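You operate a simulated robot arm through the tools that you are given. There is no shell and no other tool.

The job below is to be done with a simulated robot arm. You get a single attempt, and the scene is never put back.

JOB
Bag two limes, press LIME once for each, then press DONE.
Fine: the paper bag on the bench; the other limes stay in the grey tray.

Only the result counts: the job must be done as asked and must still hold three seconds after the hand-in. Knocking over, shifting, dropping, spilling or breaking anything else fails it.

ROBOT AND FRAMES
A 6-joint arm with a two-finger parallel gripper, fixed in place. Base frame: the origin is on the floor under the middle of its stand, x ahead of it, y to its left, z up; the work surface is at about z = 0.86. Readings come in m, rad, newtons and seconds.
With the tool pointing down near the work surface it reaches from about 0.36 to 0.76 m from the base axis. Its first joint turns from -1.152 to 1.152 rad. Payload 2.45 kg.
The TCP is the grasp point between the finger pads, 0.024 m short of the fingertips. In the tool frame z runs along the fingers and y along their closing line. The gripper opens to 0.068 m. The fingers are 0.017 m wide and 0.01 m thick; the gripper's body (0.04 by 0.07 m) begins 0.041 m behind the TCP.
Orientation is that of the tool frame in the base frame, as a unit quaternion [w, x, y, z]. With the fingers straight down and closing along the base's y, the tool's x points along the base's -x, its y along +y and its z along -z.

CONTROLS
- The arm moves only by the tool send_rows. Its argument "steps" is one flat list of numbers, 7 for each row, row after row: the shift along the tool's x, y, z in m, then the turn, a rotation vector about the tool's x, y, z in rad, then the finger opening in m, from 0 to 0.068. In form: [tx, ty, tz, wx, wy, wz, grip, tx, ty, tz, wx, wy, wz, grip, ...]. A call has 1 to 20 rows; each row is the pose to reach, as a shift and turn from the pose commanded when the call began, along the tool's axes at that moment. Each row takes 0.2 s and may step no farther than 0.05 m and 0.15 rad from the row before; otherwise, or with a gripper value out of range, the whole call is refused. A pose out of reach is approached as far as the arm can. The call stops where the force on the tool passes 60 N (or 10 N more than at its start, if that is more) or the arm is blocked; 0.2 s more then pass. Each finger travels about 0.108 m/s and halts on what it meets, pressing with about 26 N; the grip force reading is that of the motor and also rises with nothing between the fingers. The clock runs only during rows and for 0.2 s after the last one: add rows that repeat a pose to give the fingers time. It gives the time, the measured TCP pose, the force on the tool (base axes), the opening and the grip force at its end, in the units of the frame above (readings bear some noise), with the torque about the TCP (base axes, N m) and any sound that the robot's microphone picked up.
- Cameras (640 x 400 px; columns grow to the right, rows downward): "scene" is fixed at [0.1553, 0.4044, 1.468]; the picture's right is [-0.85, -0.53, 0.00], its down [-0.28, 0.46, -0.84] and it looks along [0.44, -0.72, -0.54] (base axes); focal length 308 px, centre (320, 200). "wrist" rides on the gripper at [0.084, 0.011, -0.075] in the tool frame; the picture's right is [-0.13, 0.99, 0.00], its down [-0.60, -0.08, -0.79] and it looks along [-0.79, -0.10, 0.61] (tool axes); focal length 251 px, centre (320, 200).
- capture(camera): a new picture of that camera. The clock stands still meanwhile.
- measure_at(camera, pixels): there is no depth. For up to 12 entries [column, row, z] of the newest picture of that camera ("zoom" is the newest enlarged one), the place [x, y] in the base frame at which the ray of that pixel passes the height z, good to about 0.002 m. The clock stands still meanwhile.
- close_up(camera, box): a new picture of the part [left, top, right, bottom] of that camera's present view, enlarged. The clock stands still meanwhile.
- job_done(): hands the job in; it is judged then, once.

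Unless the task says otherwise, let go and move clear before handing in.

The tools are called after ">>>" as name(argument=value, ...) on one line, values as JSON. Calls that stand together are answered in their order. send_rows: Moves the arm, as the interface text tells. Its arguments: {"type":"object","properties":{"steps":{"type":"array","items":{"type":"number"}}},"required":["steps"]} The other tools are called the same way: capture (camera) takes a picture; measure_at (camera, pixels) gives the place at which the rays of pixels pass given heights; close_up (camera, box) takes an enlarged picture of a part of a camera's view; job_done () hands the job in.

At the start:

```text
t: 0.0
tcp_pos: [0.5009, -0.0481, 1.2281]
ee_rot: [0.001, -0.002, 1.0, 0.0]
contact_force: [0.0, -1.4, -0.1]
wrist_torque: [0.02, -0.01, 0.0]
finger_gap: 0.0681
gripper_force: 0.0
```

scene: 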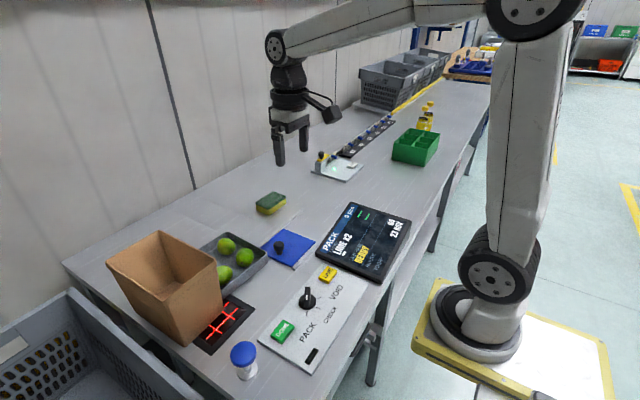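
wrist: 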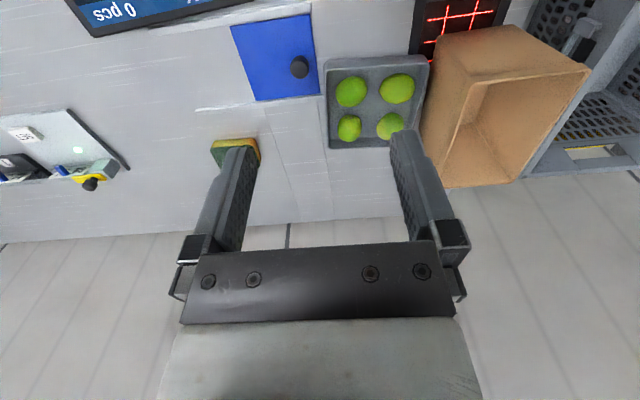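

The first pictures show a paper bag near (165,285), a grey tray with four limes near (230,255), a control panel with LIME and DONE keys near (310,310), and a display near (365,240). I'll take enlarged views to read the panel and display before moving.

>>> close_up(camera="scene", box=[240, 190, 430, 380])

>>> close_up(camera="scene", box=[90, 210, 290, 390])

>>> close_up(camera="wrist", box=[200, 0, 600, 250])

```text
2.11 times, centred on (335, 285) of scene
```

zoom: 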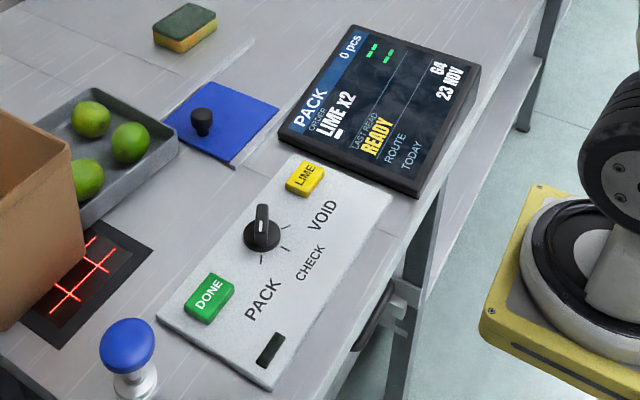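

```text
2.22 times, centred on (190, 300) of scene
```

zoom: 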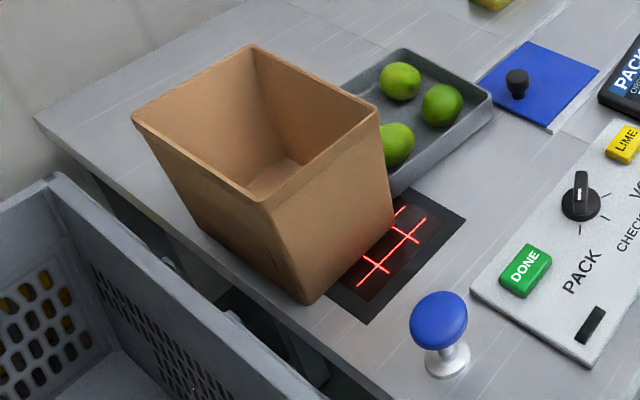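

```text
1.60 times, centred on (400, 125) of wrist
```

zoom: 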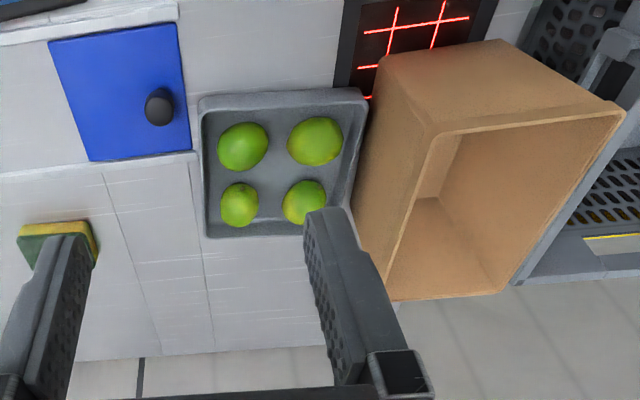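

The zoom shows the display reading "LIME x2, 0 pcs, READY" and a knob with PACK/CHECK/VOID labels. I'll look closer at the knob and the display, and measure the key features.

>>> close_up(camera="scene", box=[260, 255, 360, 345])

>>> close_up(camera="scene", box=[310, 195, 420, 285])

>>> measure_at(camera="scene", pixels=[[282, 331, 0.88], [328, 273, 0.88], [308, 300, 0.88], [243, 375, 0.86], [243, 350, 0.92], [227, 244, 0.89], [245, 257, 0.89], [224, 273, 0.89], [159, 232, 1.0], [107, 262, 1.0], [171, 298, 1.0], [218, 262, 1.0]])

>>> measure_at(camera="wrist", pixels=[[351, 92, 0.89], [397, 88, 0.89], [349, 128, 0.89], [390, 126, 0.89], [330, 60, 0.88], [428, 56, 0.88], [329, 146, 0.88], [420, 146, 0.88], [300, 68, 0.89], [587, 70, 1.0], [465, 84, 1.0], [515, 184, 1.0]])

```text
4.44 times, centred on (310, 300) of scene
```

zoom: 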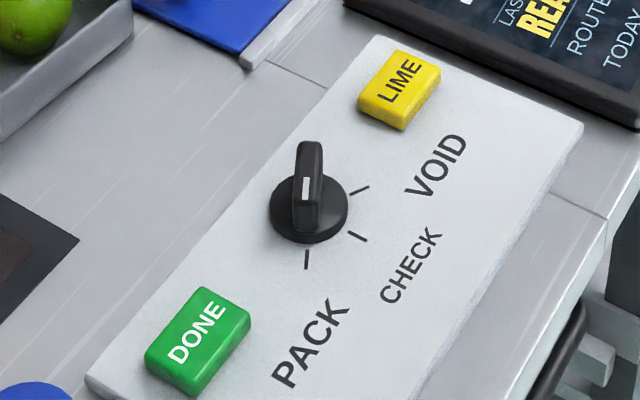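

```text
4.44 times, centred on (365, 240) of scene
```

zoom: 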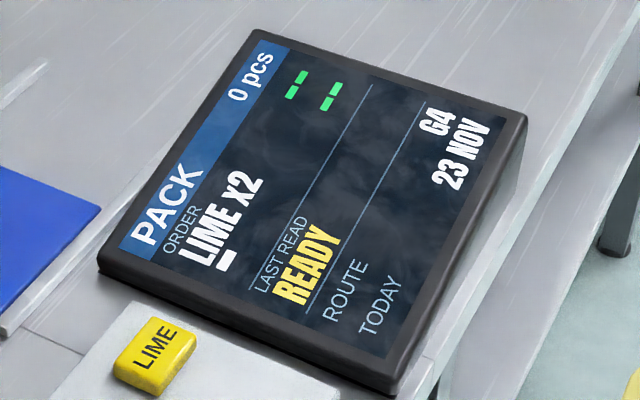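

```text
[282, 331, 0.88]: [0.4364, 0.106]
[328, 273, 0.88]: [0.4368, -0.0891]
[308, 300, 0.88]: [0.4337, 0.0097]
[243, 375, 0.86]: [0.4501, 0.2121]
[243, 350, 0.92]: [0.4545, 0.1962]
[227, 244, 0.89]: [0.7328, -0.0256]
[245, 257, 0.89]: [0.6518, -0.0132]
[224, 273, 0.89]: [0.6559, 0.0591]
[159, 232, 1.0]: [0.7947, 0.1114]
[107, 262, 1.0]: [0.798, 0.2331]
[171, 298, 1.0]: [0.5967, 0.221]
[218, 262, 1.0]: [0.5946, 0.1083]
```

```text
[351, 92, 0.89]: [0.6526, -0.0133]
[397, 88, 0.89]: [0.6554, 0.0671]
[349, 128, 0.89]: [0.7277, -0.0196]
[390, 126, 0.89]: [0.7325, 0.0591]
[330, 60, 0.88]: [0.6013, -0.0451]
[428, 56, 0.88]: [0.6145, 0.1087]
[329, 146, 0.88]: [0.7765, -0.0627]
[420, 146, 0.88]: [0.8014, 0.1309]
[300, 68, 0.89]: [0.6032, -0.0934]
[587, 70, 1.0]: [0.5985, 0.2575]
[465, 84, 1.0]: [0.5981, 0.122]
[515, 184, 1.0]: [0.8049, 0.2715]
```

The two views agree on the limes at about z = 0.89, near (0.652,-0.013), (0.655,0.066), (0.729,-0.022) and (0.732,0.059). The bag rim is near z = 1.01–1.02 and the knob points to PACK. I'll move the wrist nearer the tray, well above everything, for a sharper view.

>>> send_rows(steps=[-0.01, 0.014, 0.036, 0, 0, 0, 0.068, -0.02, 0.028, 0.072, 0, 0, 0, 0.068, -0.03, 0.042, 0.108, 0, 0, 0, 0.068, -0.04, 0.056, 0.144, 0, 0, 0, 0.068, -0.049, 0.068, 0.168, 0, 0, 0, 0.068])

>>> capture(camera="wrist")

>>> close_up(camera="wrist", box=[230, 40, 430, 170])

```text
t: 1.2
tcp_pos: [0.5482, 0.0201, 1.0592]
ee_rot: [0.001, -0.001, 1.0, 0.0]
contact_force: [0.7, 0.6, 0.5]
wrist_torque: [0.0, 0.0, 0.02]
finger_gap: 0.0678
gripper_force: 0.1
```

```text
taken
```

wrist: 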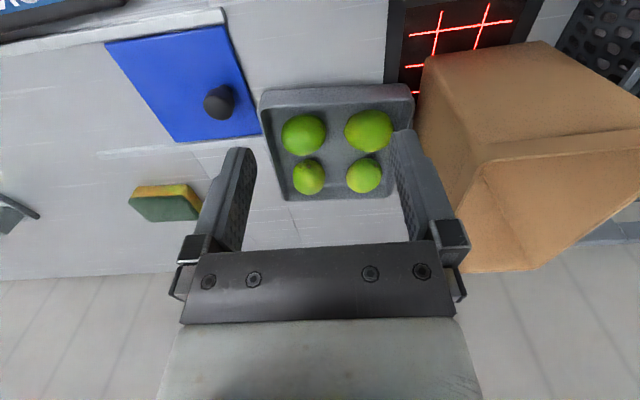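

```text
3.08 times, centred on (330, 105) of wrist
```

zoom: 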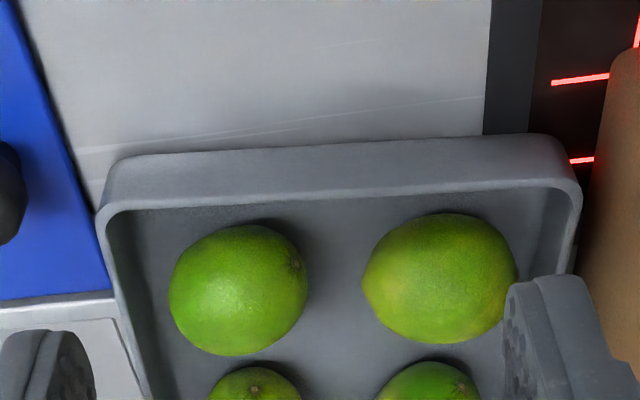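

The limes sit clearly in the tray, with the front pair centred at zoom (238,290) and (440,278) and the rim edge at zoom row ~205. I'll measure lime edges and the tray walls from this picture, and look at the scene view too.

>>> measure_at(camera="zoom", pixels=[[238, 290, 0.89], [440, 278, 0.89], [168, 290, 0.89], [307, 290, 0.89], [362, 285, 0.89], [517, 270, 0.89], [110, 158, 0.86], [110, 212, 0.89], [580, 195, 0.89], [560, 135, 0.86], [200, 210, 0.89], [480, 192, 0.89]])

>>> measure_at(camera="wrist", pixels=[[304, 135, 0.89], [369, 131, 0.89], [309, 176, 0.89], [364, 175, 0.89], [258, 108, 0.89], [413, 102, 0.89], [285, 199, 0.89], [392, 196, 0.89], [486, 155, 1.015], [455, 265, 1.015], [425, 60, 0.86], [219, 103, 0.88]])

>>> close_up(camera="scene", box=[90, 210, 290, 390])

```text
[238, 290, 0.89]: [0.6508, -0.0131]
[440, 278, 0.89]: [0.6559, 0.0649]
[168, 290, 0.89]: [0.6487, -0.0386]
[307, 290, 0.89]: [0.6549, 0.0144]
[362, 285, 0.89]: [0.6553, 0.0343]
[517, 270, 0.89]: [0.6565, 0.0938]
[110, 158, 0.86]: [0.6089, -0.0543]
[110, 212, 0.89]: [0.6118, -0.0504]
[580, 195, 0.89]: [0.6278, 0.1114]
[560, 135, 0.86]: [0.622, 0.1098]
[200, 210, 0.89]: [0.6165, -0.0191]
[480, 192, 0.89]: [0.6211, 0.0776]
```

```text
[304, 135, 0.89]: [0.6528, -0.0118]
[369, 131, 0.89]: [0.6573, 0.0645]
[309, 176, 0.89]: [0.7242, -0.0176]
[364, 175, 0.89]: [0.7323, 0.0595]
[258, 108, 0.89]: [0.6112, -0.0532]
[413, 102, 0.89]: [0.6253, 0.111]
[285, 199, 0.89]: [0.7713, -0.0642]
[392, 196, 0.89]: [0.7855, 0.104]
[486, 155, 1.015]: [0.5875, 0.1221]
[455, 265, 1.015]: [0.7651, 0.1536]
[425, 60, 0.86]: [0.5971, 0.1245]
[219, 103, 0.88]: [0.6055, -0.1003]
```

```text
2.22 times, centred on (190, 300) of scene
```

zoom: 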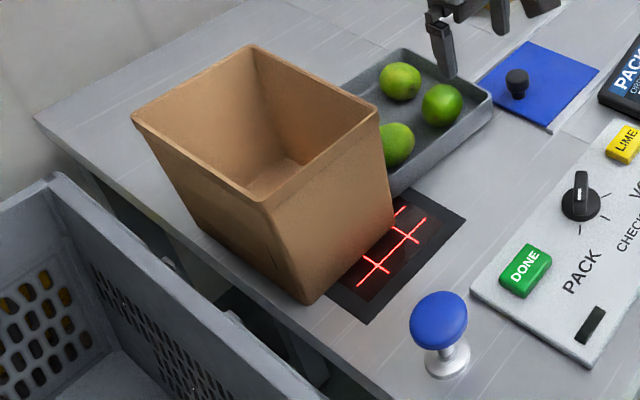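

Tray corners come out at about (0.611,-0.053), (0.625,0.111), (0.771,-0.064), (0.786,0.104), so it's turned slightly and clearance is tight. I'll raise and move forward so the camera sees the limes and bag opening from more nearly overhead.

>>> send_rows(steps=[-0.02, -0.002, -0.03, 0, 0, 0, 0.068, -0.05, -0.005, -0.05, 0, 0, 0, 0.068, -0.08, -0.008, -0.066, 0, 0, 0, 0.068, -0.096, -0.01, -0.076, 0, 0, 0, 0.068])

>>> capture(camera="wrist")

>>> close_up(camera="wrist", box=[210, 0, 450, 150])

```text
t: 2.2
tcp_pos: [0.6466, 0.0113, 1.1339]
ee_rot: [0.001, -0.001, 1.0, 0.0]
contact_force: [0.4, 0.2, 0.8]
wrist_torque: [-0.03, -0.03, 0.0]
finger_gap: 0.068
gripper_force: 0.0
```

```text
taken
```

wrist: 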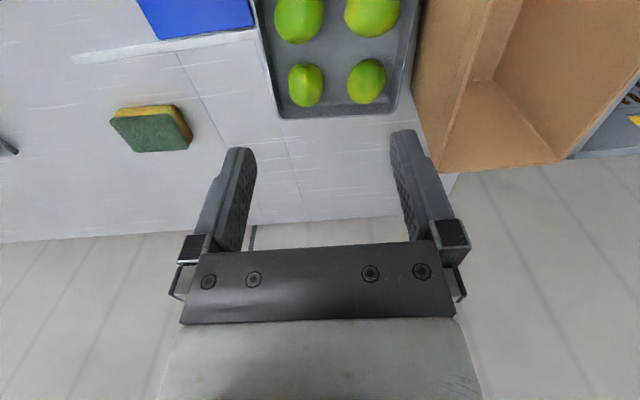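

```text
2.67 times, centred on (330, 75) of wrist
```

zoom: 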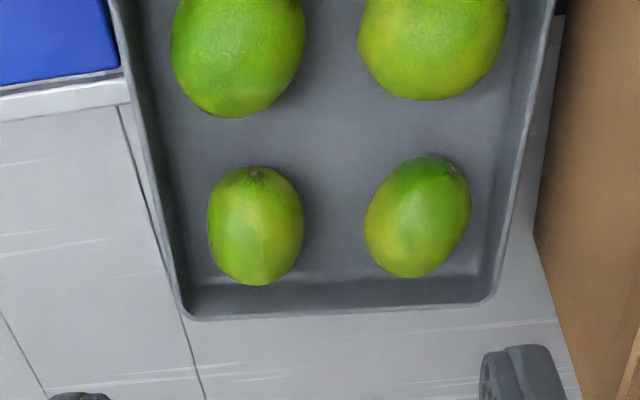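

Nearly overhead view now: the back limes are at zoom (255,225) and (418,217), with long axes running roughly along the base x. I'll measure their edges and the surrounding tray walls.

>>> measure_at(camera="zoom", pixels=[[255, 225, 0.887], [207, 225, 0.887], [303, 220, 0.887], [255, 167, 0.887], [260, 285, 0.887], [418, 217, 0.887], [364, 225, 0.887], [471, 200, 0.887], [440, 157, 0.887], [403, 278, 0.887], [165, 225, 0.89], [500, 215, 0.89]])

>>> measure_at(camera="wrist", pixels=[[285, 118, 0.89], [392, 115, 0.89], [440, 174, 1.015], [558, 161, 1.015], [438, 171, 0.86], [427, 80, 0.86], [413, 95, 0.86], [497, 0, 1.015], [478, 82, 0.865]])

>>> close_up(camera="wrist", box=[390, 0, 640, 200])

```text
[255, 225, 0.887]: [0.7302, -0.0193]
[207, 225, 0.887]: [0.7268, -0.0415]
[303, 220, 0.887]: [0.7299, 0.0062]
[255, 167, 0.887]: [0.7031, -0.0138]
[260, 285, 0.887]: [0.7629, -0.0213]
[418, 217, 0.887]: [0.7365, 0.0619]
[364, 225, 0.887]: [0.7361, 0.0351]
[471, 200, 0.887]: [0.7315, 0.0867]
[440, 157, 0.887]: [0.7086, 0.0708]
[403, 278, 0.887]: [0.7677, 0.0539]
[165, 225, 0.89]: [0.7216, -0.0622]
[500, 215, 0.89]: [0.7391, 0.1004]
```

```text
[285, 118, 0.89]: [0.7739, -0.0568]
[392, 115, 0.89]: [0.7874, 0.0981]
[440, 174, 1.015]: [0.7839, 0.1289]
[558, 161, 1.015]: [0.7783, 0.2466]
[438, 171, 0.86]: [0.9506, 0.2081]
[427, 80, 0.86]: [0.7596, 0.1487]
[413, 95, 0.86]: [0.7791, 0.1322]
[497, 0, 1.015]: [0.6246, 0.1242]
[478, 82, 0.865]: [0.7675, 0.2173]
```

```text
2.00 times, centred on (515, 100) of wrist
```

zoom: 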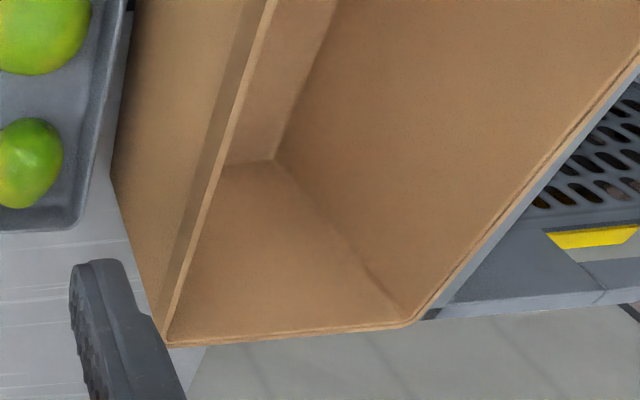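

Lime at zoom (255,225) spans y -0.042 to 0.006 with the tray wall near y -0.060, so a y-closing grasp at an opening of 0.058 clears both sides. I'll first check the bag floor, then move just above that lime.

>>> measure_at(camera="zoom", pixels=[[275, 160, 0.864], [225, 166, 0.864], [404, 316, 0.95], [170, 342, 1.015], [410, 323, 1.015], [168, 342, 1.025], [410, 323, 1.025], [115, 178, 0.86], [262, 20, 1.015], [640, 60, 1.015]])

>>> send_rows(steps=[-0.02, -0.007, 0.04, 0, 0, 0, 0.058, -0.04, -0.014, 0.08, 0, 0, 0, 0.058, -0.06, -0.021, 0.12, 0, 0, 0, 0.058, -0.082, -0.028, 0.15, 0, 0, 0, 0.058, -0.082, -0.028, 0.185, 0, 0, 0, 0.058, -0.082, -0.028, 0.185, 0, 0, 0, 0.058])

>>> capture(camera="scene")

>>> capture(camera="wrist")

>>> close_up(camera="scene", box=[180, 200, 300, 290])

```text
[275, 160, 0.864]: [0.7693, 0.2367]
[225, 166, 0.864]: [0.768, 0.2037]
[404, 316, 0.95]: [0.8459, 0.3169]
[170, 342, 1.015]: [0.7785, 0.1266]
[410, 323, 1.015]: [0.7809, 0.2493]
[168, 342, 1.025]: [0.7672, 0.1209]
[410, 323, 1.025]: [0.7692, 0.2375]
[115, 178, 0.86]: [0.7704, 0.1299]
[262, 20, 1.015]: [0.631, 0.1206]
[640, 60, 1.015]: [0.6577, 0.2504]
```

```text
t: 3.6
tcp_pos: [0.7247, -0.0177, 0.9483]
ee_rot: [0.0, -0.001, 1.0, 0.0]
contact_force: [0.6, -0.2, -0.8]
wrist_torque: [0.01, 0.01, 0.01]
finger_gap: 0.0579
gripper_force: 0.1
```

```text
taken
```

scene: 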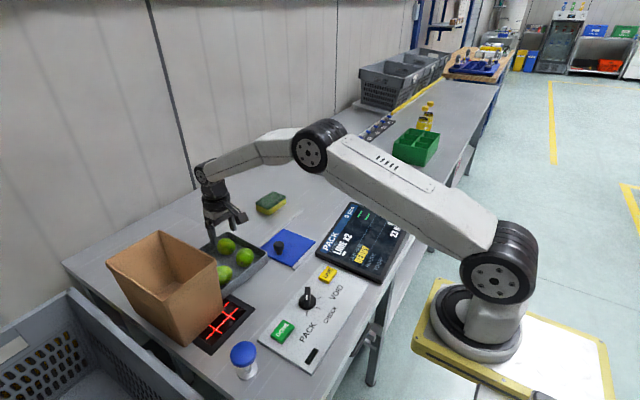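

```text
taken
```

wrist: 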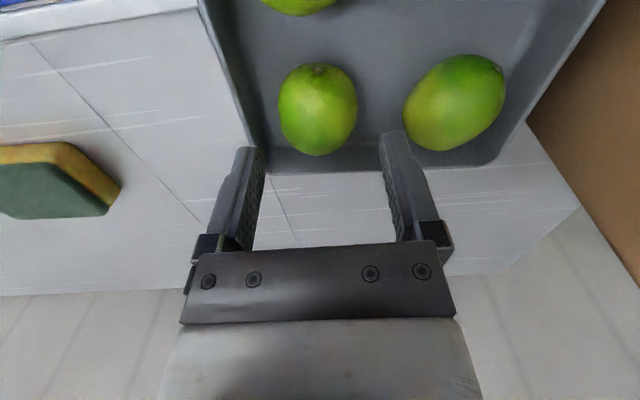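

```text
4.44 times, centred on (240, 245) of scene
```

zoom: 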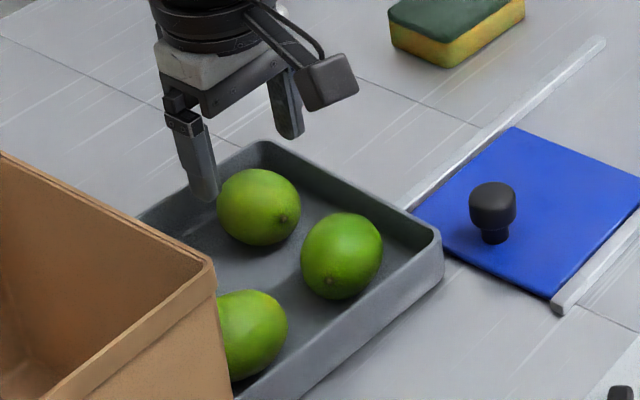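

The gripper is above the lime, which spans columns 278–357 around row 110 in the wrist view with the fingers at columns ~252 and ~385. I'll measure the lime, wall and neighbour from this close view before descending.

>>> measure_at(camera="wrist", pixels=[[278, 112, 0.887], [357, 106, 0.887], [317, 64, 0.887], [318, 156, 0.887], [317, 110, 0.887], [403, 120, 0.887], [505, 80, 0.887], [240, 110, 0.89], [255, 165, 0.89], [490, 163, 0.89], [247, 148, 0.924], [392, 131, 0.924]])

>>> close_up(camera="wrist", box=[190, 20, 530, 200])

```text
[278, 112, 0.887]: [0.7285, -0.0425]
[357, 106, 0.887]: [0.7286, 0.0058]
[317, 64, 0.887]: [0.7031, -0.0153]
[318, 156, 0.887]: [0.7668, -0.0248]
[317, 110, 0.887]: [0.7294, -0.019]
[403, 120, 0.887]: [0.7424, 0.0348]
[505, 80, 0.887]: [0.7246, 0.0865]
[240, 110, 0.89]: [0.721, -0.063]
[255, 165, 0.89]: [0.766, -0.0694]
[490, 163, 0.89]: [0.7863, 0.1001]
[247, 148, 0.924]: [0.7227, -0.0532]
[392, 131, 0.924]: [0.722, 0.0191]
```

```text
1.88 times, centred on (360, 110) of wrist
```

zoom: 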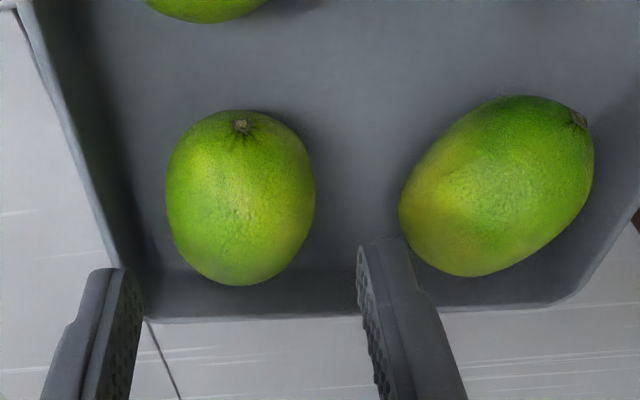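

Lime spans y -0.0425 to 0.0058 and the open fingers sit at about -0.047 to 0.011, clear of the wall at -0.060 and the neighbour at 0.035. I'll descend to about z = 0.894 with the fingers still open and check the force.

>>> send_rows(steps=[-0.004, 0.0005, 0.012, 0, 0, 0, 0.058, -0.004, 0.0005, 0.024, 0, 0, 0, 0.058, -0.004, 0.0005, 0.036, 0, 0, 0, 0.058, -0.004, 0.0005, 0.046, 0, 0, 0, 0.058, -0.004, 0.0005, 0.053, 0, 0, 0, 0.058, -0.004, 0.0005, 0.053, 0, 0, 0, 0.058])

>>> capture(camera="wrist")

>>> close_up(camera="scene", box=[180, 200, 300, 290])

```text
t: 5.0
tcp_pos: [0.7307, -0.0164, 0.8965]
ee_rot: [0.0, -0.001, 1.0, 0.0]
contact_force: [-0.2, 0.5, -0.3]
wrist_torque: [0.01, -0.01, 0.02]
finger_gap: 0.0579
gripper_force: 0.1
```

```text
taken
```

wrist: 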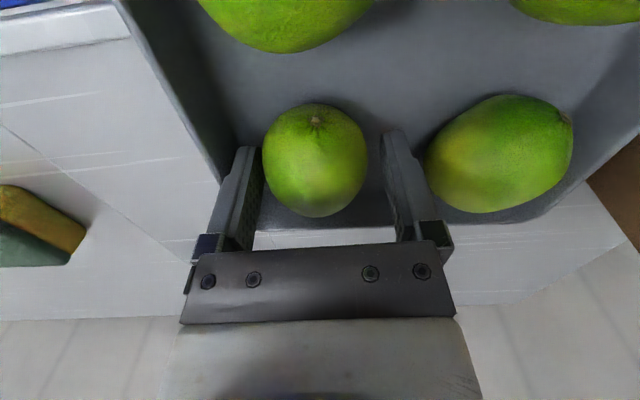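

```text
4.44 times, centred on (240, 245) of scene
```

zoom: 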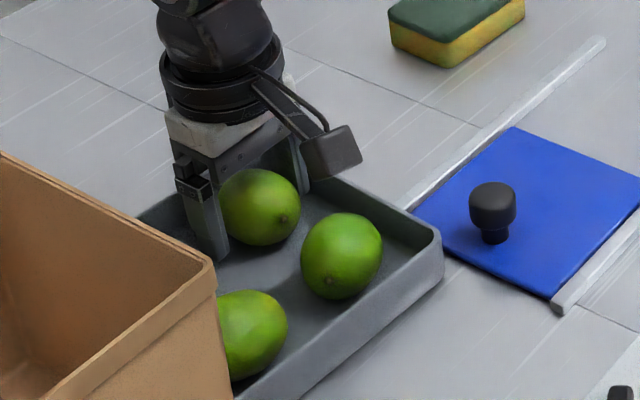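

No contact force and the lime lies between the fingers at (315,160). I'll close on it and hold to let the fingers settle.

>>> send_rows(steps=[0, 0, 0, 0, 0, 0, 0.05, 0, 0, 0, 0, 0, 0, 0.042, 0, 0, 0, 0, 0, 0, 0.034, 0, 0, 0, 0, 0, 0, 0.03, 0, 0, 0, 0, 0, 0, 0.03])

>>> capture(camera="wrist")

```text
t: 6.2
tcp_pos: [0.7308, -0.0178, 0.8968]
ee_rot: [0.0, -0.002, 1.0, 0.0]
contact_force: [-0.7, -0.7, 0.3]
wrist_torque: [0.04, -0.03, 0.03]
finger_gap: 0.0462
gripper_force: 25.9
```

```text
taken
```

wrist: 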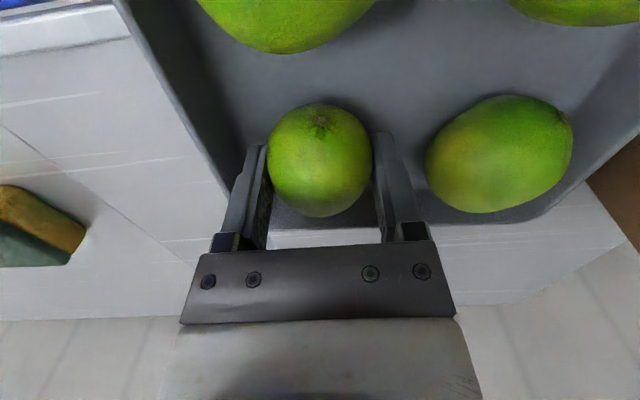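

The fingers stopped at 0.046 m with 26 N, so the lime is held. I'll lift straight up to about z = 1.10, well above the bag rim, and check.

>>> send_rows(steps=[0, 0, -0.01, 0, 0, 0, 0.03, 0, 0, -0.03, 0, 0, 0, 0.03, 0, 0, -0.055, 0, 0, 0, 0.03, 0, 0, -0.085, 0, 0, 0, 0.03, 0, 0, -0.115, 0, 0, 0, 0.03, 0, 0, -0.145, 0, 0, 0, 0.03, 0, 0, -0.175, 0, 0, 0, 0.03, 0, 0, -0.2, 0, 0, 0, 0.03, 0, 0, -0.2, 0, 0, 0, 0.03])

>>> capture(camera="wrist")

>>> capture(camera="scene")

```text
t: 8.2
tcp_pos: [0.731, -0.016, 1.0959]
ee_rot: [0.0, -0.001, 1.0, 0.001]
contact_force: [-0.2, -0.2, -0.1]
wrist_torque: [0.01, 0.0, 0.0]
finger_gap: 0.03
gripper_force: 0.1
```

```text
taken
```

wrist: 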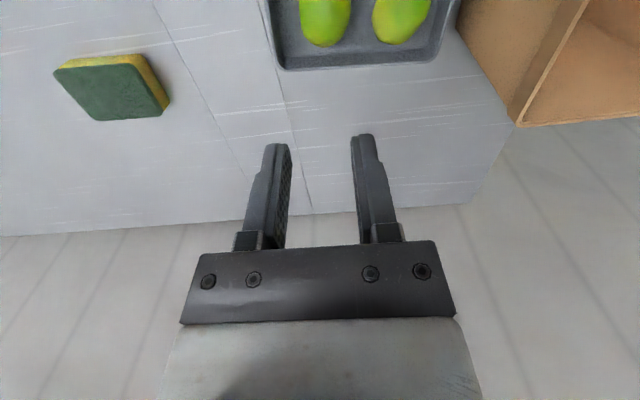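

```text
taken
```

scene: 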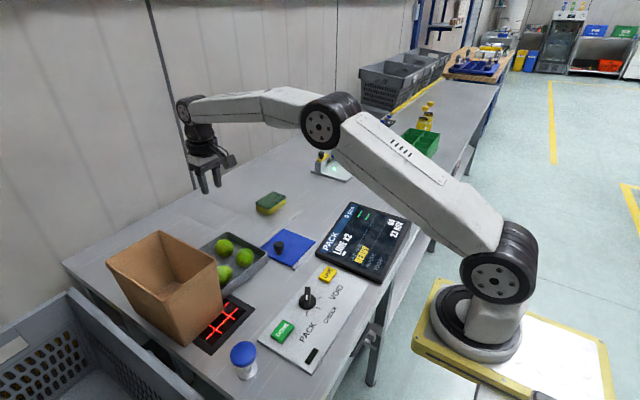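

The fingers are at 0.030 with no grip force, so the lime slipped out; the scene still shows limes in the tray near (225,247). I'll zoom in to see where it lies now.

>>> close_up(camera="scene", box=[180, 220, 300, 300])

>>> send_rows(steps=[0.03, 0, 0, 0, 0, 0, 0.04, 0.06, 0, 0, 0, 0, 0, 0.05, 0.09, 0, 0, 0, 0, 0, 0.058, 0.09, 0, 0, 0, 0, 0, 0.058])

>>> capture(camera="wrist")

>>> close_up(camera="wrist", box=[210, 0, 450, 150])

```text
5.00 times, centred on (240, 260) of scene
```

zoom: 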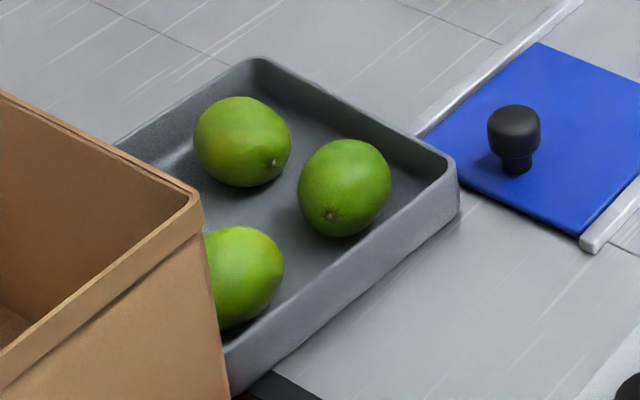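

```text
t: 9.2
tcp_pos: [0.6416, -0.0156, 1.097]
ee_rot: [-0.001, -0.001, 1.0, 0.0]
contact_force: [0.5, -0.2, 0.5]
wrist_torque: [0.03, -0.01, -0.02]
finger_gap: 0.058
gripper_force: 0.1
```

```text
taken
```

wrist: 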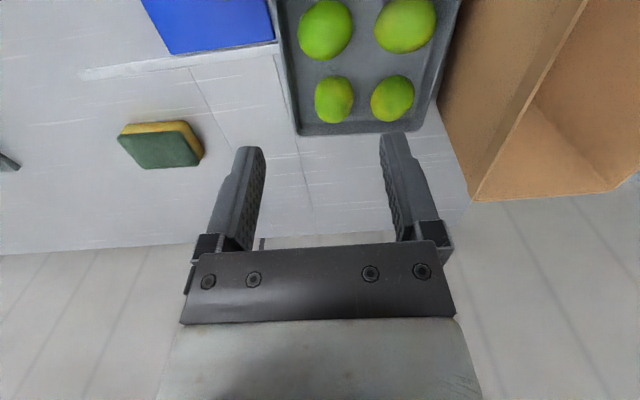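

```text
2.67 times, centred on (330, 75) of wrist
```

zoom: 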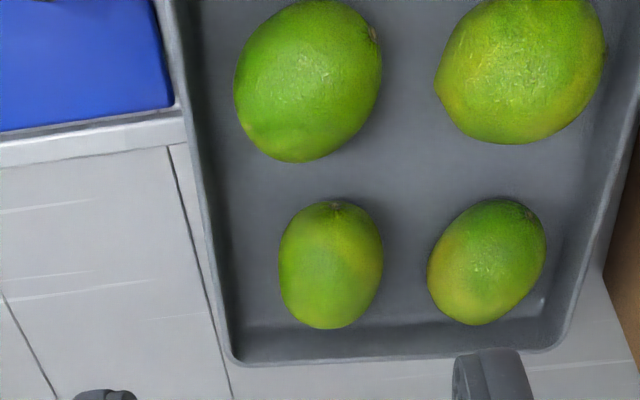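

The lime is back in the tray at zoom (331,264), with the others undisturbed. I'll measure its new position and size.

>>> measure_at(camera="zoom", pixels=[[331, 264, 0.886], [279, 270, 0.886], [383, 262, 0.886], [333, 199, 0.886], [333, 329, 0.886], [487, 262, 0.886], [428, 270, 0.886], [546, 245, 0.886], [213, 265, 0.89], [590, 230, 0.89], [308, 80, 0.886], [522, 70, 0.886]])

>>> close_up(camera="wrist", box=[180, 120, 460, 290])

>>> close_up(camera="scene", box=[170, 110, 290, 200])

```text
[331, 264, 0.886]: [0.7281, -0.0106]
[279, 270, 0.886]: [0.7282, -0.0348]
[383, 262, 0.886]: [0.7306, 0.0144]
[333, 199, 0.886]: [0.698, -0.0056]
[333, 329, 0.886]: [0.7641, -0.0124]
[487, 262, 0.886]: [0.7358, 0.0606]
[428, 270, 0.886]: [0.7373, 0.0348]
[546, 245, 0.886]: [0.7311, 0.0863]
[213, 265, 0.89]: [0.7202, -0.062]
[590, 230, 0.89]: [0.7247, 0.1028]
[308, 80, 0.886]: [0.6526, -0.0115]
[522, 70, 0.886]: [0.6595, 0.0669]
```

```text
2.29 times, centred on (320, 205) of wrist
```

zoom: 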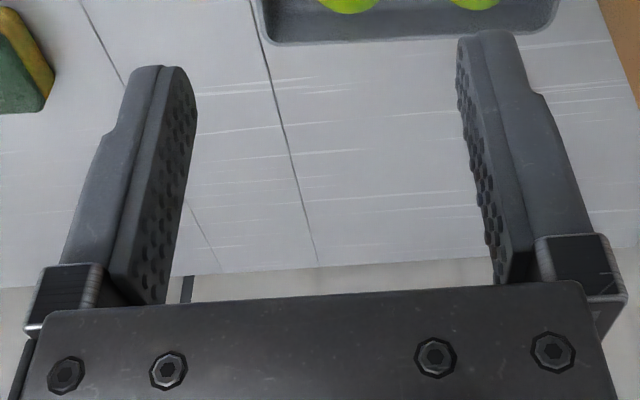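

```text
4.44 times, centred on (230, 155) of scene
```

zoom: 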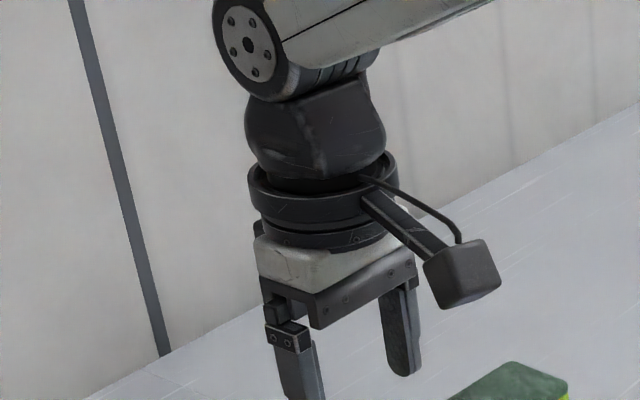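

The lime now lies at about (0.728,-0.010), y from -0.035 to 0.014, with its long axis about 8° off the base x. The last grasp was probably too high on it, so I'll go back above it with a slight turn to match its axis, then grip deeper.

>>> send_rows(steps=[-0.03, 0.002, 0.03, 0, 0, 0.03, 0.058, -0.06, 0.004, 0.065, 0, 0, 0.06, 0.058, -0.086, 0.005, 0.1, 0, 0, 0.1, 0.058, -0.0865, 0.005, 0.14, 0, 0, 0.1, 0.058, -0.0865, 0.005, 0.165, 0, 0, 0.1, 0.058, -0.0865, 0.005, 0.165, 0, 0, 0.1, 0.058])

>>> capture(camera="wrist")

>>> close_up(camera="wrist", box=[190, 20, 530, 220])

```text
t: 10.6
tcp_pos: [0.7273, -0.0133, 0.9331]
ee_rot: [-0.001, 0.049, 0.999, 0.0]
contact_force: [0.0, 0.4, 0.0]
wrist_torque: [-0.02, 0.0, 0.02]
finger_gap: 0.0579
gripper_force: 0.2
```

```text
taken
```

wrist: 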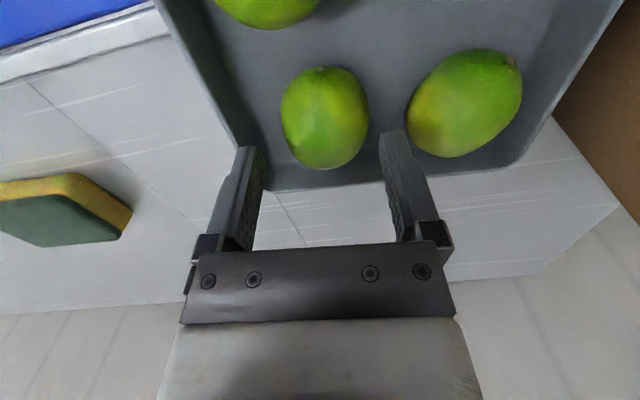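

```text
1.88 times, centred on (360, 120) of wrist
```

zoom: 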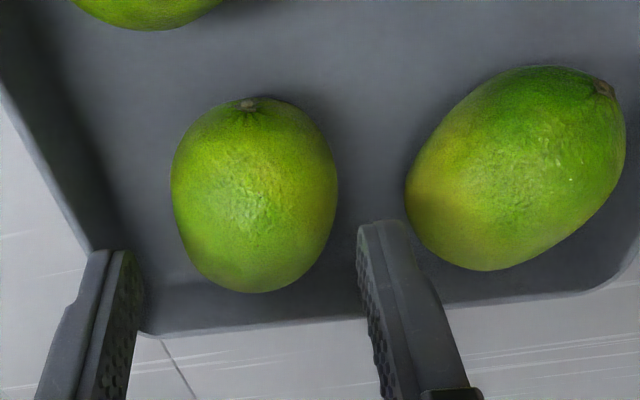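

From this closer view the lime spans columns 281–369 around row 118. I'll measure its edges against the finger positions.

>>> measure_at(camera="wrist", pixels=[[281, 120, 0.886], [369, 116, 0.886], [322, 67, 0.886], [328, 168, 0.886], [325, 118, 0.886], [406, 118, 0.886], [522, 85, 0.886], [271, 192, 0.89], [265, 190, 0.89], [248, 148, 0.909], [392, 132, 0.909]])

```text
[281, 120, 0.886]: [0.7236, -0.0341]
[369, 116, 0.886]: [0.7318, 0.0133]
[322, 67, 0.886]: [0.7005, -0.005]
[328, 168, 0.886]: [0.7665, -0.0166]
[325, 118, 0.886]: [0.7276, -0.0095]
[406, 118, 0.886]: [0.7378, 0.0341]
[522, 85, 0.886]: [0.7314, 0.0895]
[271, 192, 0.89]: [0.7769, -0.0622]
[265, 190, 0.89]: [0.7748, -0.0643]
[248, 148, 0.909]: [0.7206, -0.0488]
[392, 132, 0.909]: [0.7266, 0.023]
```

Lime centre is (0.728,-0.010), so I'll shift 3 mm toward +y and descend with the fingers open to about z = 0.892, checking for contact.

>>> send_rows(steps=[0, 0.003, 0.008, 0, 0, 0, 0.058, 0, 0.003, 0.018, 0, 0, 0, 0.058, 0, 0.003, 0.028, 0, 0, 0, 0.058, 0, 0.003, 0.036, 0, 0, 0, 0.058, 0, 0.003, 0.041, 0, 0, 0, 0.058, 0, 0.003, 0.041, 0, 0, 0, 0.058])

```text
t: 12.0
tcp_pos: [0.7279, -0.0105, 0.8914]
ee_rot: [0.0, 0.05, 0.999, -0.001]
contact_force: [0.1, 0.0, 0.2]
wrist_torque: [0.01, 0.0, -0.03]
finger_gap: 0.0581
gripper_force: 0.1
```

No contact at z = 0.891. I'll go another 2.5 mm down gently and read the force again.

>>> send_rows(steps=[0, 0, 0.001, 0, 0, 0, 0.058, 0, 0, 0.002, 0, 0, 0, 0.058, 0, 0, 0.0025, 0, 0, 0, 0.058, 0, 0, 0.0025, 0, 0, 0, 0.058])

>>> close_up(camera="scene", box=[180, 210, 300, 290])

>>> capture(camera="wrist")

```text
t: 13.0
tcp_pos: [0.7294, -0.0102, 0.8898]
ee_rot: [0.0, 0.049, 0.999, 0.0]
contact_force: [-1.7, -0.7, 2.5]
wrist_torque: [0.0, 0.02, 0.01]
finger_gap: 0.058
gripper_force: 0.1
```

```text
5.00 times, centred on (240, 250) of scene
```

zoom: 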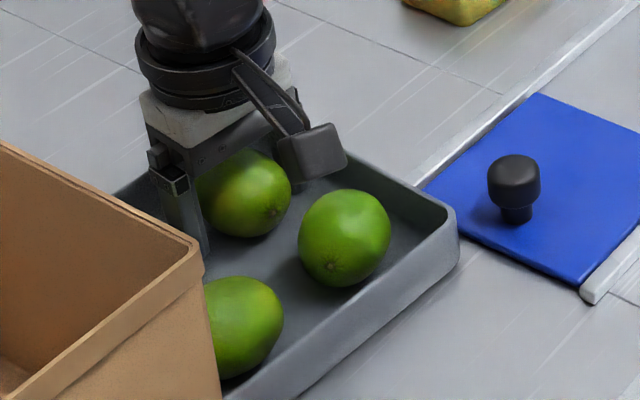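

```text
taken
```

wrist: 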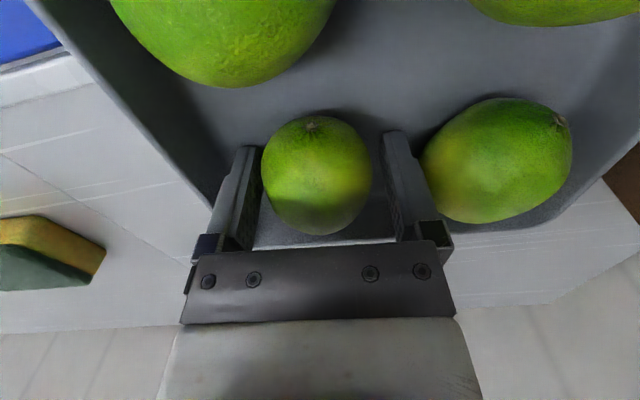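

A light 2.5 N touch shows the fingertips just reach the tray floor, so the TCP is level with the lime's middle. I'll back off 1 mm and close fully.

>>> send_rows(steps=[0, 0, -0.001, 0, 0, 0, 0.058, 0, 0, -0.001, 0, 0, 0, 0.05, 0, 0, -0.001, 0, 0, 0, 0.042, 0, 0, -0.001, 0, 0, 0, 0.03, 0, 0, -0.001, 0, 0, 0, 0.02, 0, 0, -0.001, 0, 0, 0, 0.02, 0, 0, -0.001, 0, 0, 0, 0.02])

>>> capture(camera="wrist")

```text
t: 14.6
tcp_pos: [0.7287, -0.0093, 0.8896]
ee_rot: [0.0, 0.05, 0.999, 0.0]
contact_force: [-0.3, -0.3, 0.9]
wrist_torque: [0.0, 0.02, 0.04]
finger_gap: 0.0461
gripper_force: 26.4
```

```text
taken
```

wrist: 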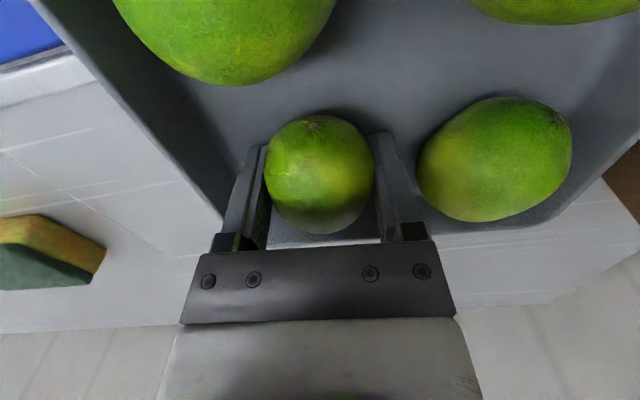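

Gripped again at 0.046 m with 26 N, now level with the lime's middle. I'll lift slowly a short way and check that it stays.

>>> send_rows(steps=[0, 0, -0.002, 0, 0, 0, 0.02, 0, 0, -0.005, 0, 0, 0, 0.02, 0, 0, -0.008, 0, 0, 0, 0.02, 0, 0, -0.012, 0, 0, 0, 0.02, 0, 0, -0.012, 0, 0, 0, 0.02])

>>> capture(camera="wrist")

>>> close_up(camera="scene", box=[180, 210, 300, 290])

```text
t: 15.8
tcp_pos: [0.7274, -0.0094, 0.9016]
ee_rot: [-0.001, 0.05, 0.999, 0.0]
contact_force: [0.0, 0.3, -0.3]
wrist_torque: [-0.01, 0.02, 0.0]
finger_gap: 0.046
gripper_force: 26.1
```

```text
taken
```

wrist: 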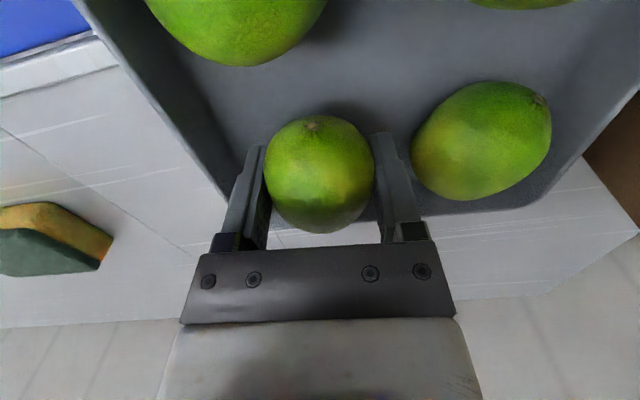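

```text
5.00 times, centred on (240, 250) of scene
```

zoom: 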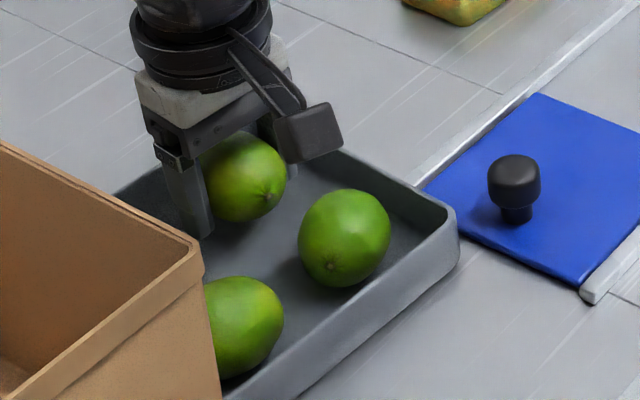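

The lime rose with the gripper (it stays at (318,172) while the tray dropped away). I'll lift the rest of the way slowly to about z = 1.09.

>>> send_rows(steps=[0, 0, -0.005, 0, 0, 0, 0.02, 0, 0, -0.015, 0, 0, 0, 0.02, 0, 0, -0.03, 0, 0, 0, 0.02, 0, 0, -0.045, 0, 0, 0, 0.02, 0, 0, -0.06, 0, 0, 0, 0.02, 0, 0, -0.075, 0, 0, 0, 0.02, 0, 0, -0.09, 0, 0, 0, 0.02, 0, 0, -0.105, 0, 0, 0, 0.02, 0, 0, -0.12, 0, 0, 0, 0.02, 0, 0, -0.135, 0, 0, 0, 0.02, 0, 0, -0.15, 0, 0, 0, 0.02, 0, 0, -0.165, 0, 0, 0, 0.02, 0, 0, -0.18, 0, 0, 0, 0.02, 0, 0, -0.19, 0, 0, 0, 0.02, 0, 0, -0.193, 0, 0, 0, 0.02])

>>> capture(camera="wrist")

>>> capture(camera="scene")

```text
t: 19.0
tcp_pos: [0.7278, -0.009, 1.0958]
ee_rot: [0.0, 0.05, 0.999, 0.0]
contact_force: [0.0, 0.9, -0.6]
wrist_torque: [0.02, 0.01, 0.01]
finger_gap: 0.0462
gripper_force: 25.7
```

```text
taken
```

wrist: 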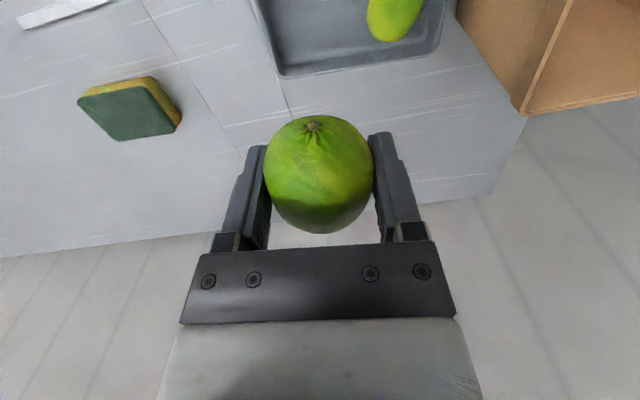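

```text
taken
```

scene: 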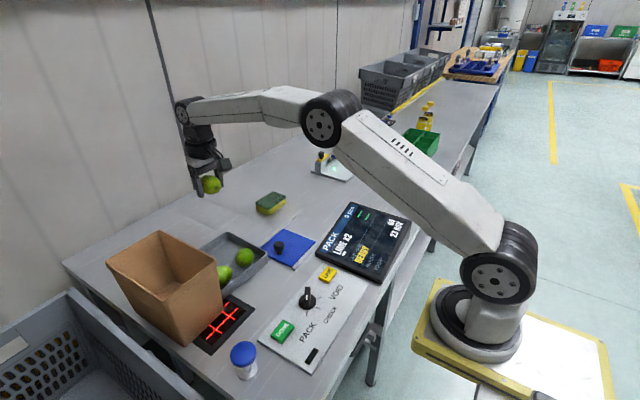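

The lime is firmly held at z = 1.096 (gap 0.046, 26 N) in both views. The bag rim spans about x 0.587–0.780, y 0.122–0.247, so I'll carry it above the bag at (0.712, 0.184) and square the tool up.

>>> send_rows(steps=[0.003, 0.015, 0, 0, 0, -0.01, 0.02, 0.008, 0.04, 0, 0, 0, -0.03, 0.02, 0.013, 0.07, 0, 0, 0, -0.05, 0.02, 0.018, 0.1, 0, 0, 0, -0.07, 0.02, 0.024, 0.13, 0, 0, 0, -0.09, 0.02, 0.03, 0.16, 0, 0, 0, -0.1, 0.02, 0.034, 0.182, 0, 0, 0, -0.1, 0.02, 0.0352, 0.1904, 0, 0, 0, -0.1, 0.02, 0.0352, 0.1904, 0, 0, 0, -0.1, 0.02])

>>> capture(camera="wrist")

>>> capture(camera="scene")

```text
t: 21.0
tcp_pos: [0.712, 0.1833, 1.0935]
ee_rot: [0.001, -0.001, 1.0, 0.001]
contact_force: [-0.2, -0.4, -1.4]
wrist_torque: [0.03, 0.02, -0.01]
finger_gap: 0.0461
gripper_force: 26.1
```

```text
taken
```

wrist: 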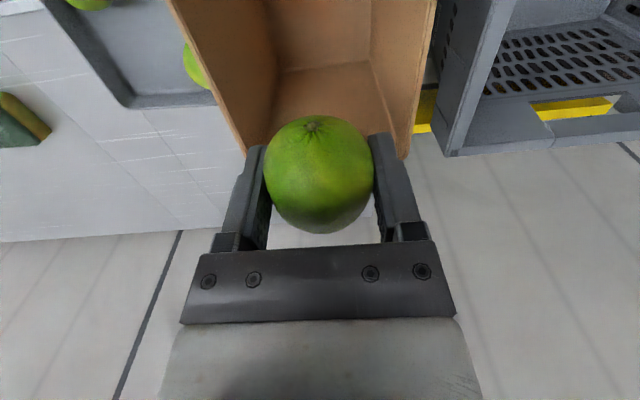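

```text
taken
```

scene: 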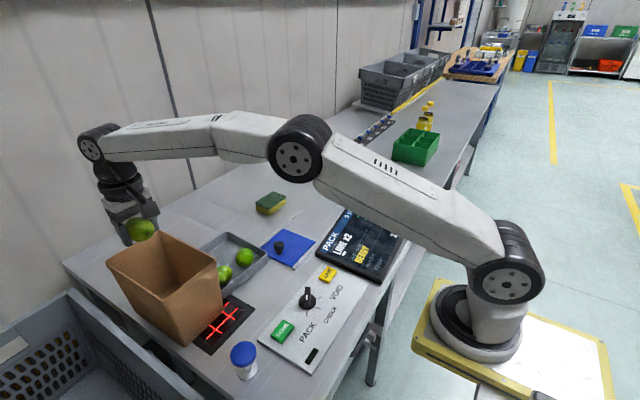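

The lime is above the bag opening. I'll measure the rim corners at (245,153), (405,157) and the floor corners at (283,73), (370,62) to centre the descent.

>>> measure_at(camera="wrist", pixels=[[245, 153, 1.015], [405, 157, 1.015], [245, 153, 1.025], [405, 157, 1.025], [283, 73, 0.864], [370, 62, 0.864], [190, 50, 1.015], [424, 80, 1.015]])

>>> close_up(camera="wrist", box=[140, 0, 480, 200])

>>> close_up(camera="scene", box=[60, 160, 260, 350])

```text
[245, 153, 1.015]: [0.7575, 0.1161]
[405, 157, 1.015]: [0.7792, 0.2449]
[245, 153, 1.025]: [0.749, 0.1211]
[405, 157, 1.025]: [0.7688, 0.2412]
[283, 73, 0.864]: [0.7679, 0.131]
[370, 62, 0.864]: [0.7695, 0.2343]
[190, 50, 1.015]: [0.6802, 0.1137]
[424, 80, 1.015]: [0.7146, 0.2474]
```

```text
1.88 times, centred on (310, 100) of wrist
```

zoom: 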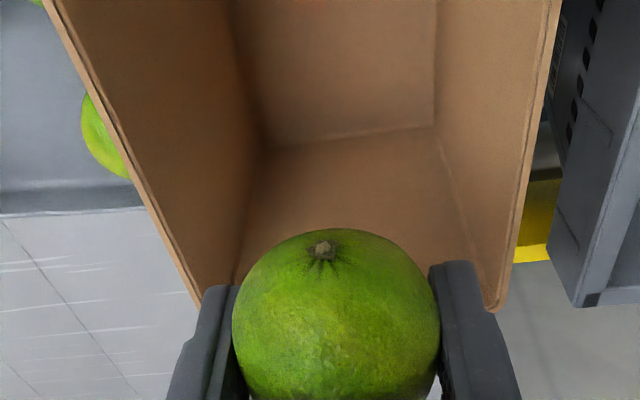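

```text
2.11 times, centred on (160, 255) of scene
```

zoom: 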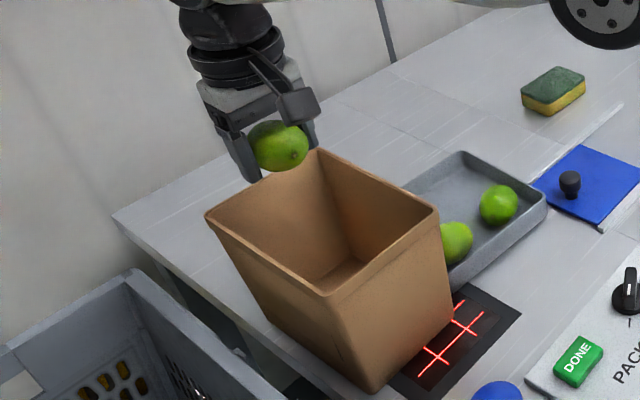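

Floor edge runs from (0.768,0.131) to (0.770,0.234), so the TCP at y = 0.183 is centred. I'll lower into the bag to about z = 0.92, slowly.

>>> send_rows(steps=[0, 0, 0.01, 0, 0, 0, 0.02, 0, 0, 0.025, 0, 0, 0, 0.02, 0, 0, 0.04, 0, 0, 0, 0.02, 0, 0, 0.055, 0, 0, 0, 0.02, 0, 0, 0.07, 0, 0, 0, 0.02, 0, 0, 0.085, 0, 0, 0, 0.02, 0, 0, 0.1, 0, 0, 0, 0.02, 0, 0, 0.11, 0, 0, 0, 0.02, 0, 0, 0.12, 0, 0, 0, 0.02])

>>> close_up(camera="scene", box=[60, 160, 260, 350])

>>> capture(camera="wrist")

```text
t: 23.0
tcp_pos: [0.7124, 0.1843, 0.9735]
ee_rot: [0.0, -0.001, 1.0, 0.001]
contact_force: [0.1, 0.2, -1.0]
wrist_torque: [0.0, 0.04, 0.03]
finger_gap: 0.0461
gripper_force: 25.8
```

```text
2.11 times, centred on (160, 255) of scene
```

zoom: 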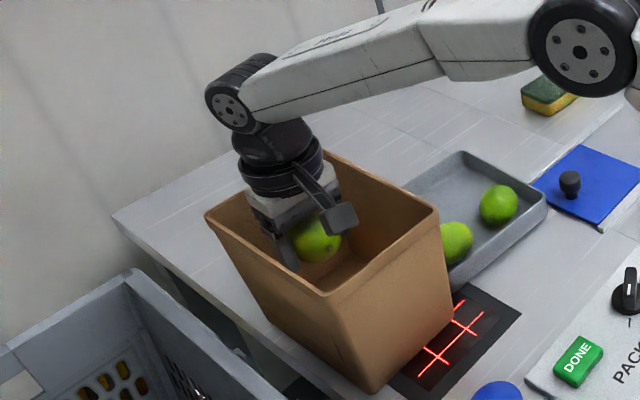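

```text
taken
```

wrist: 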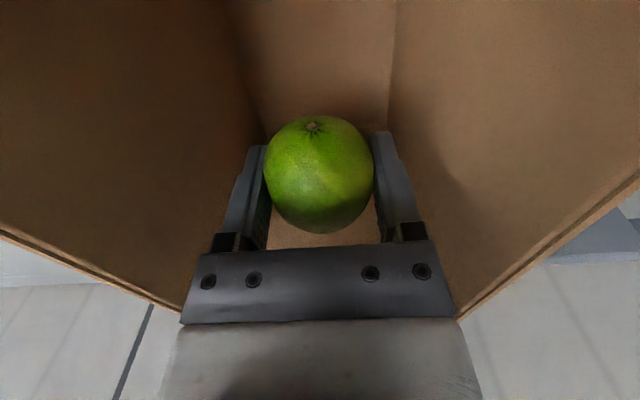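

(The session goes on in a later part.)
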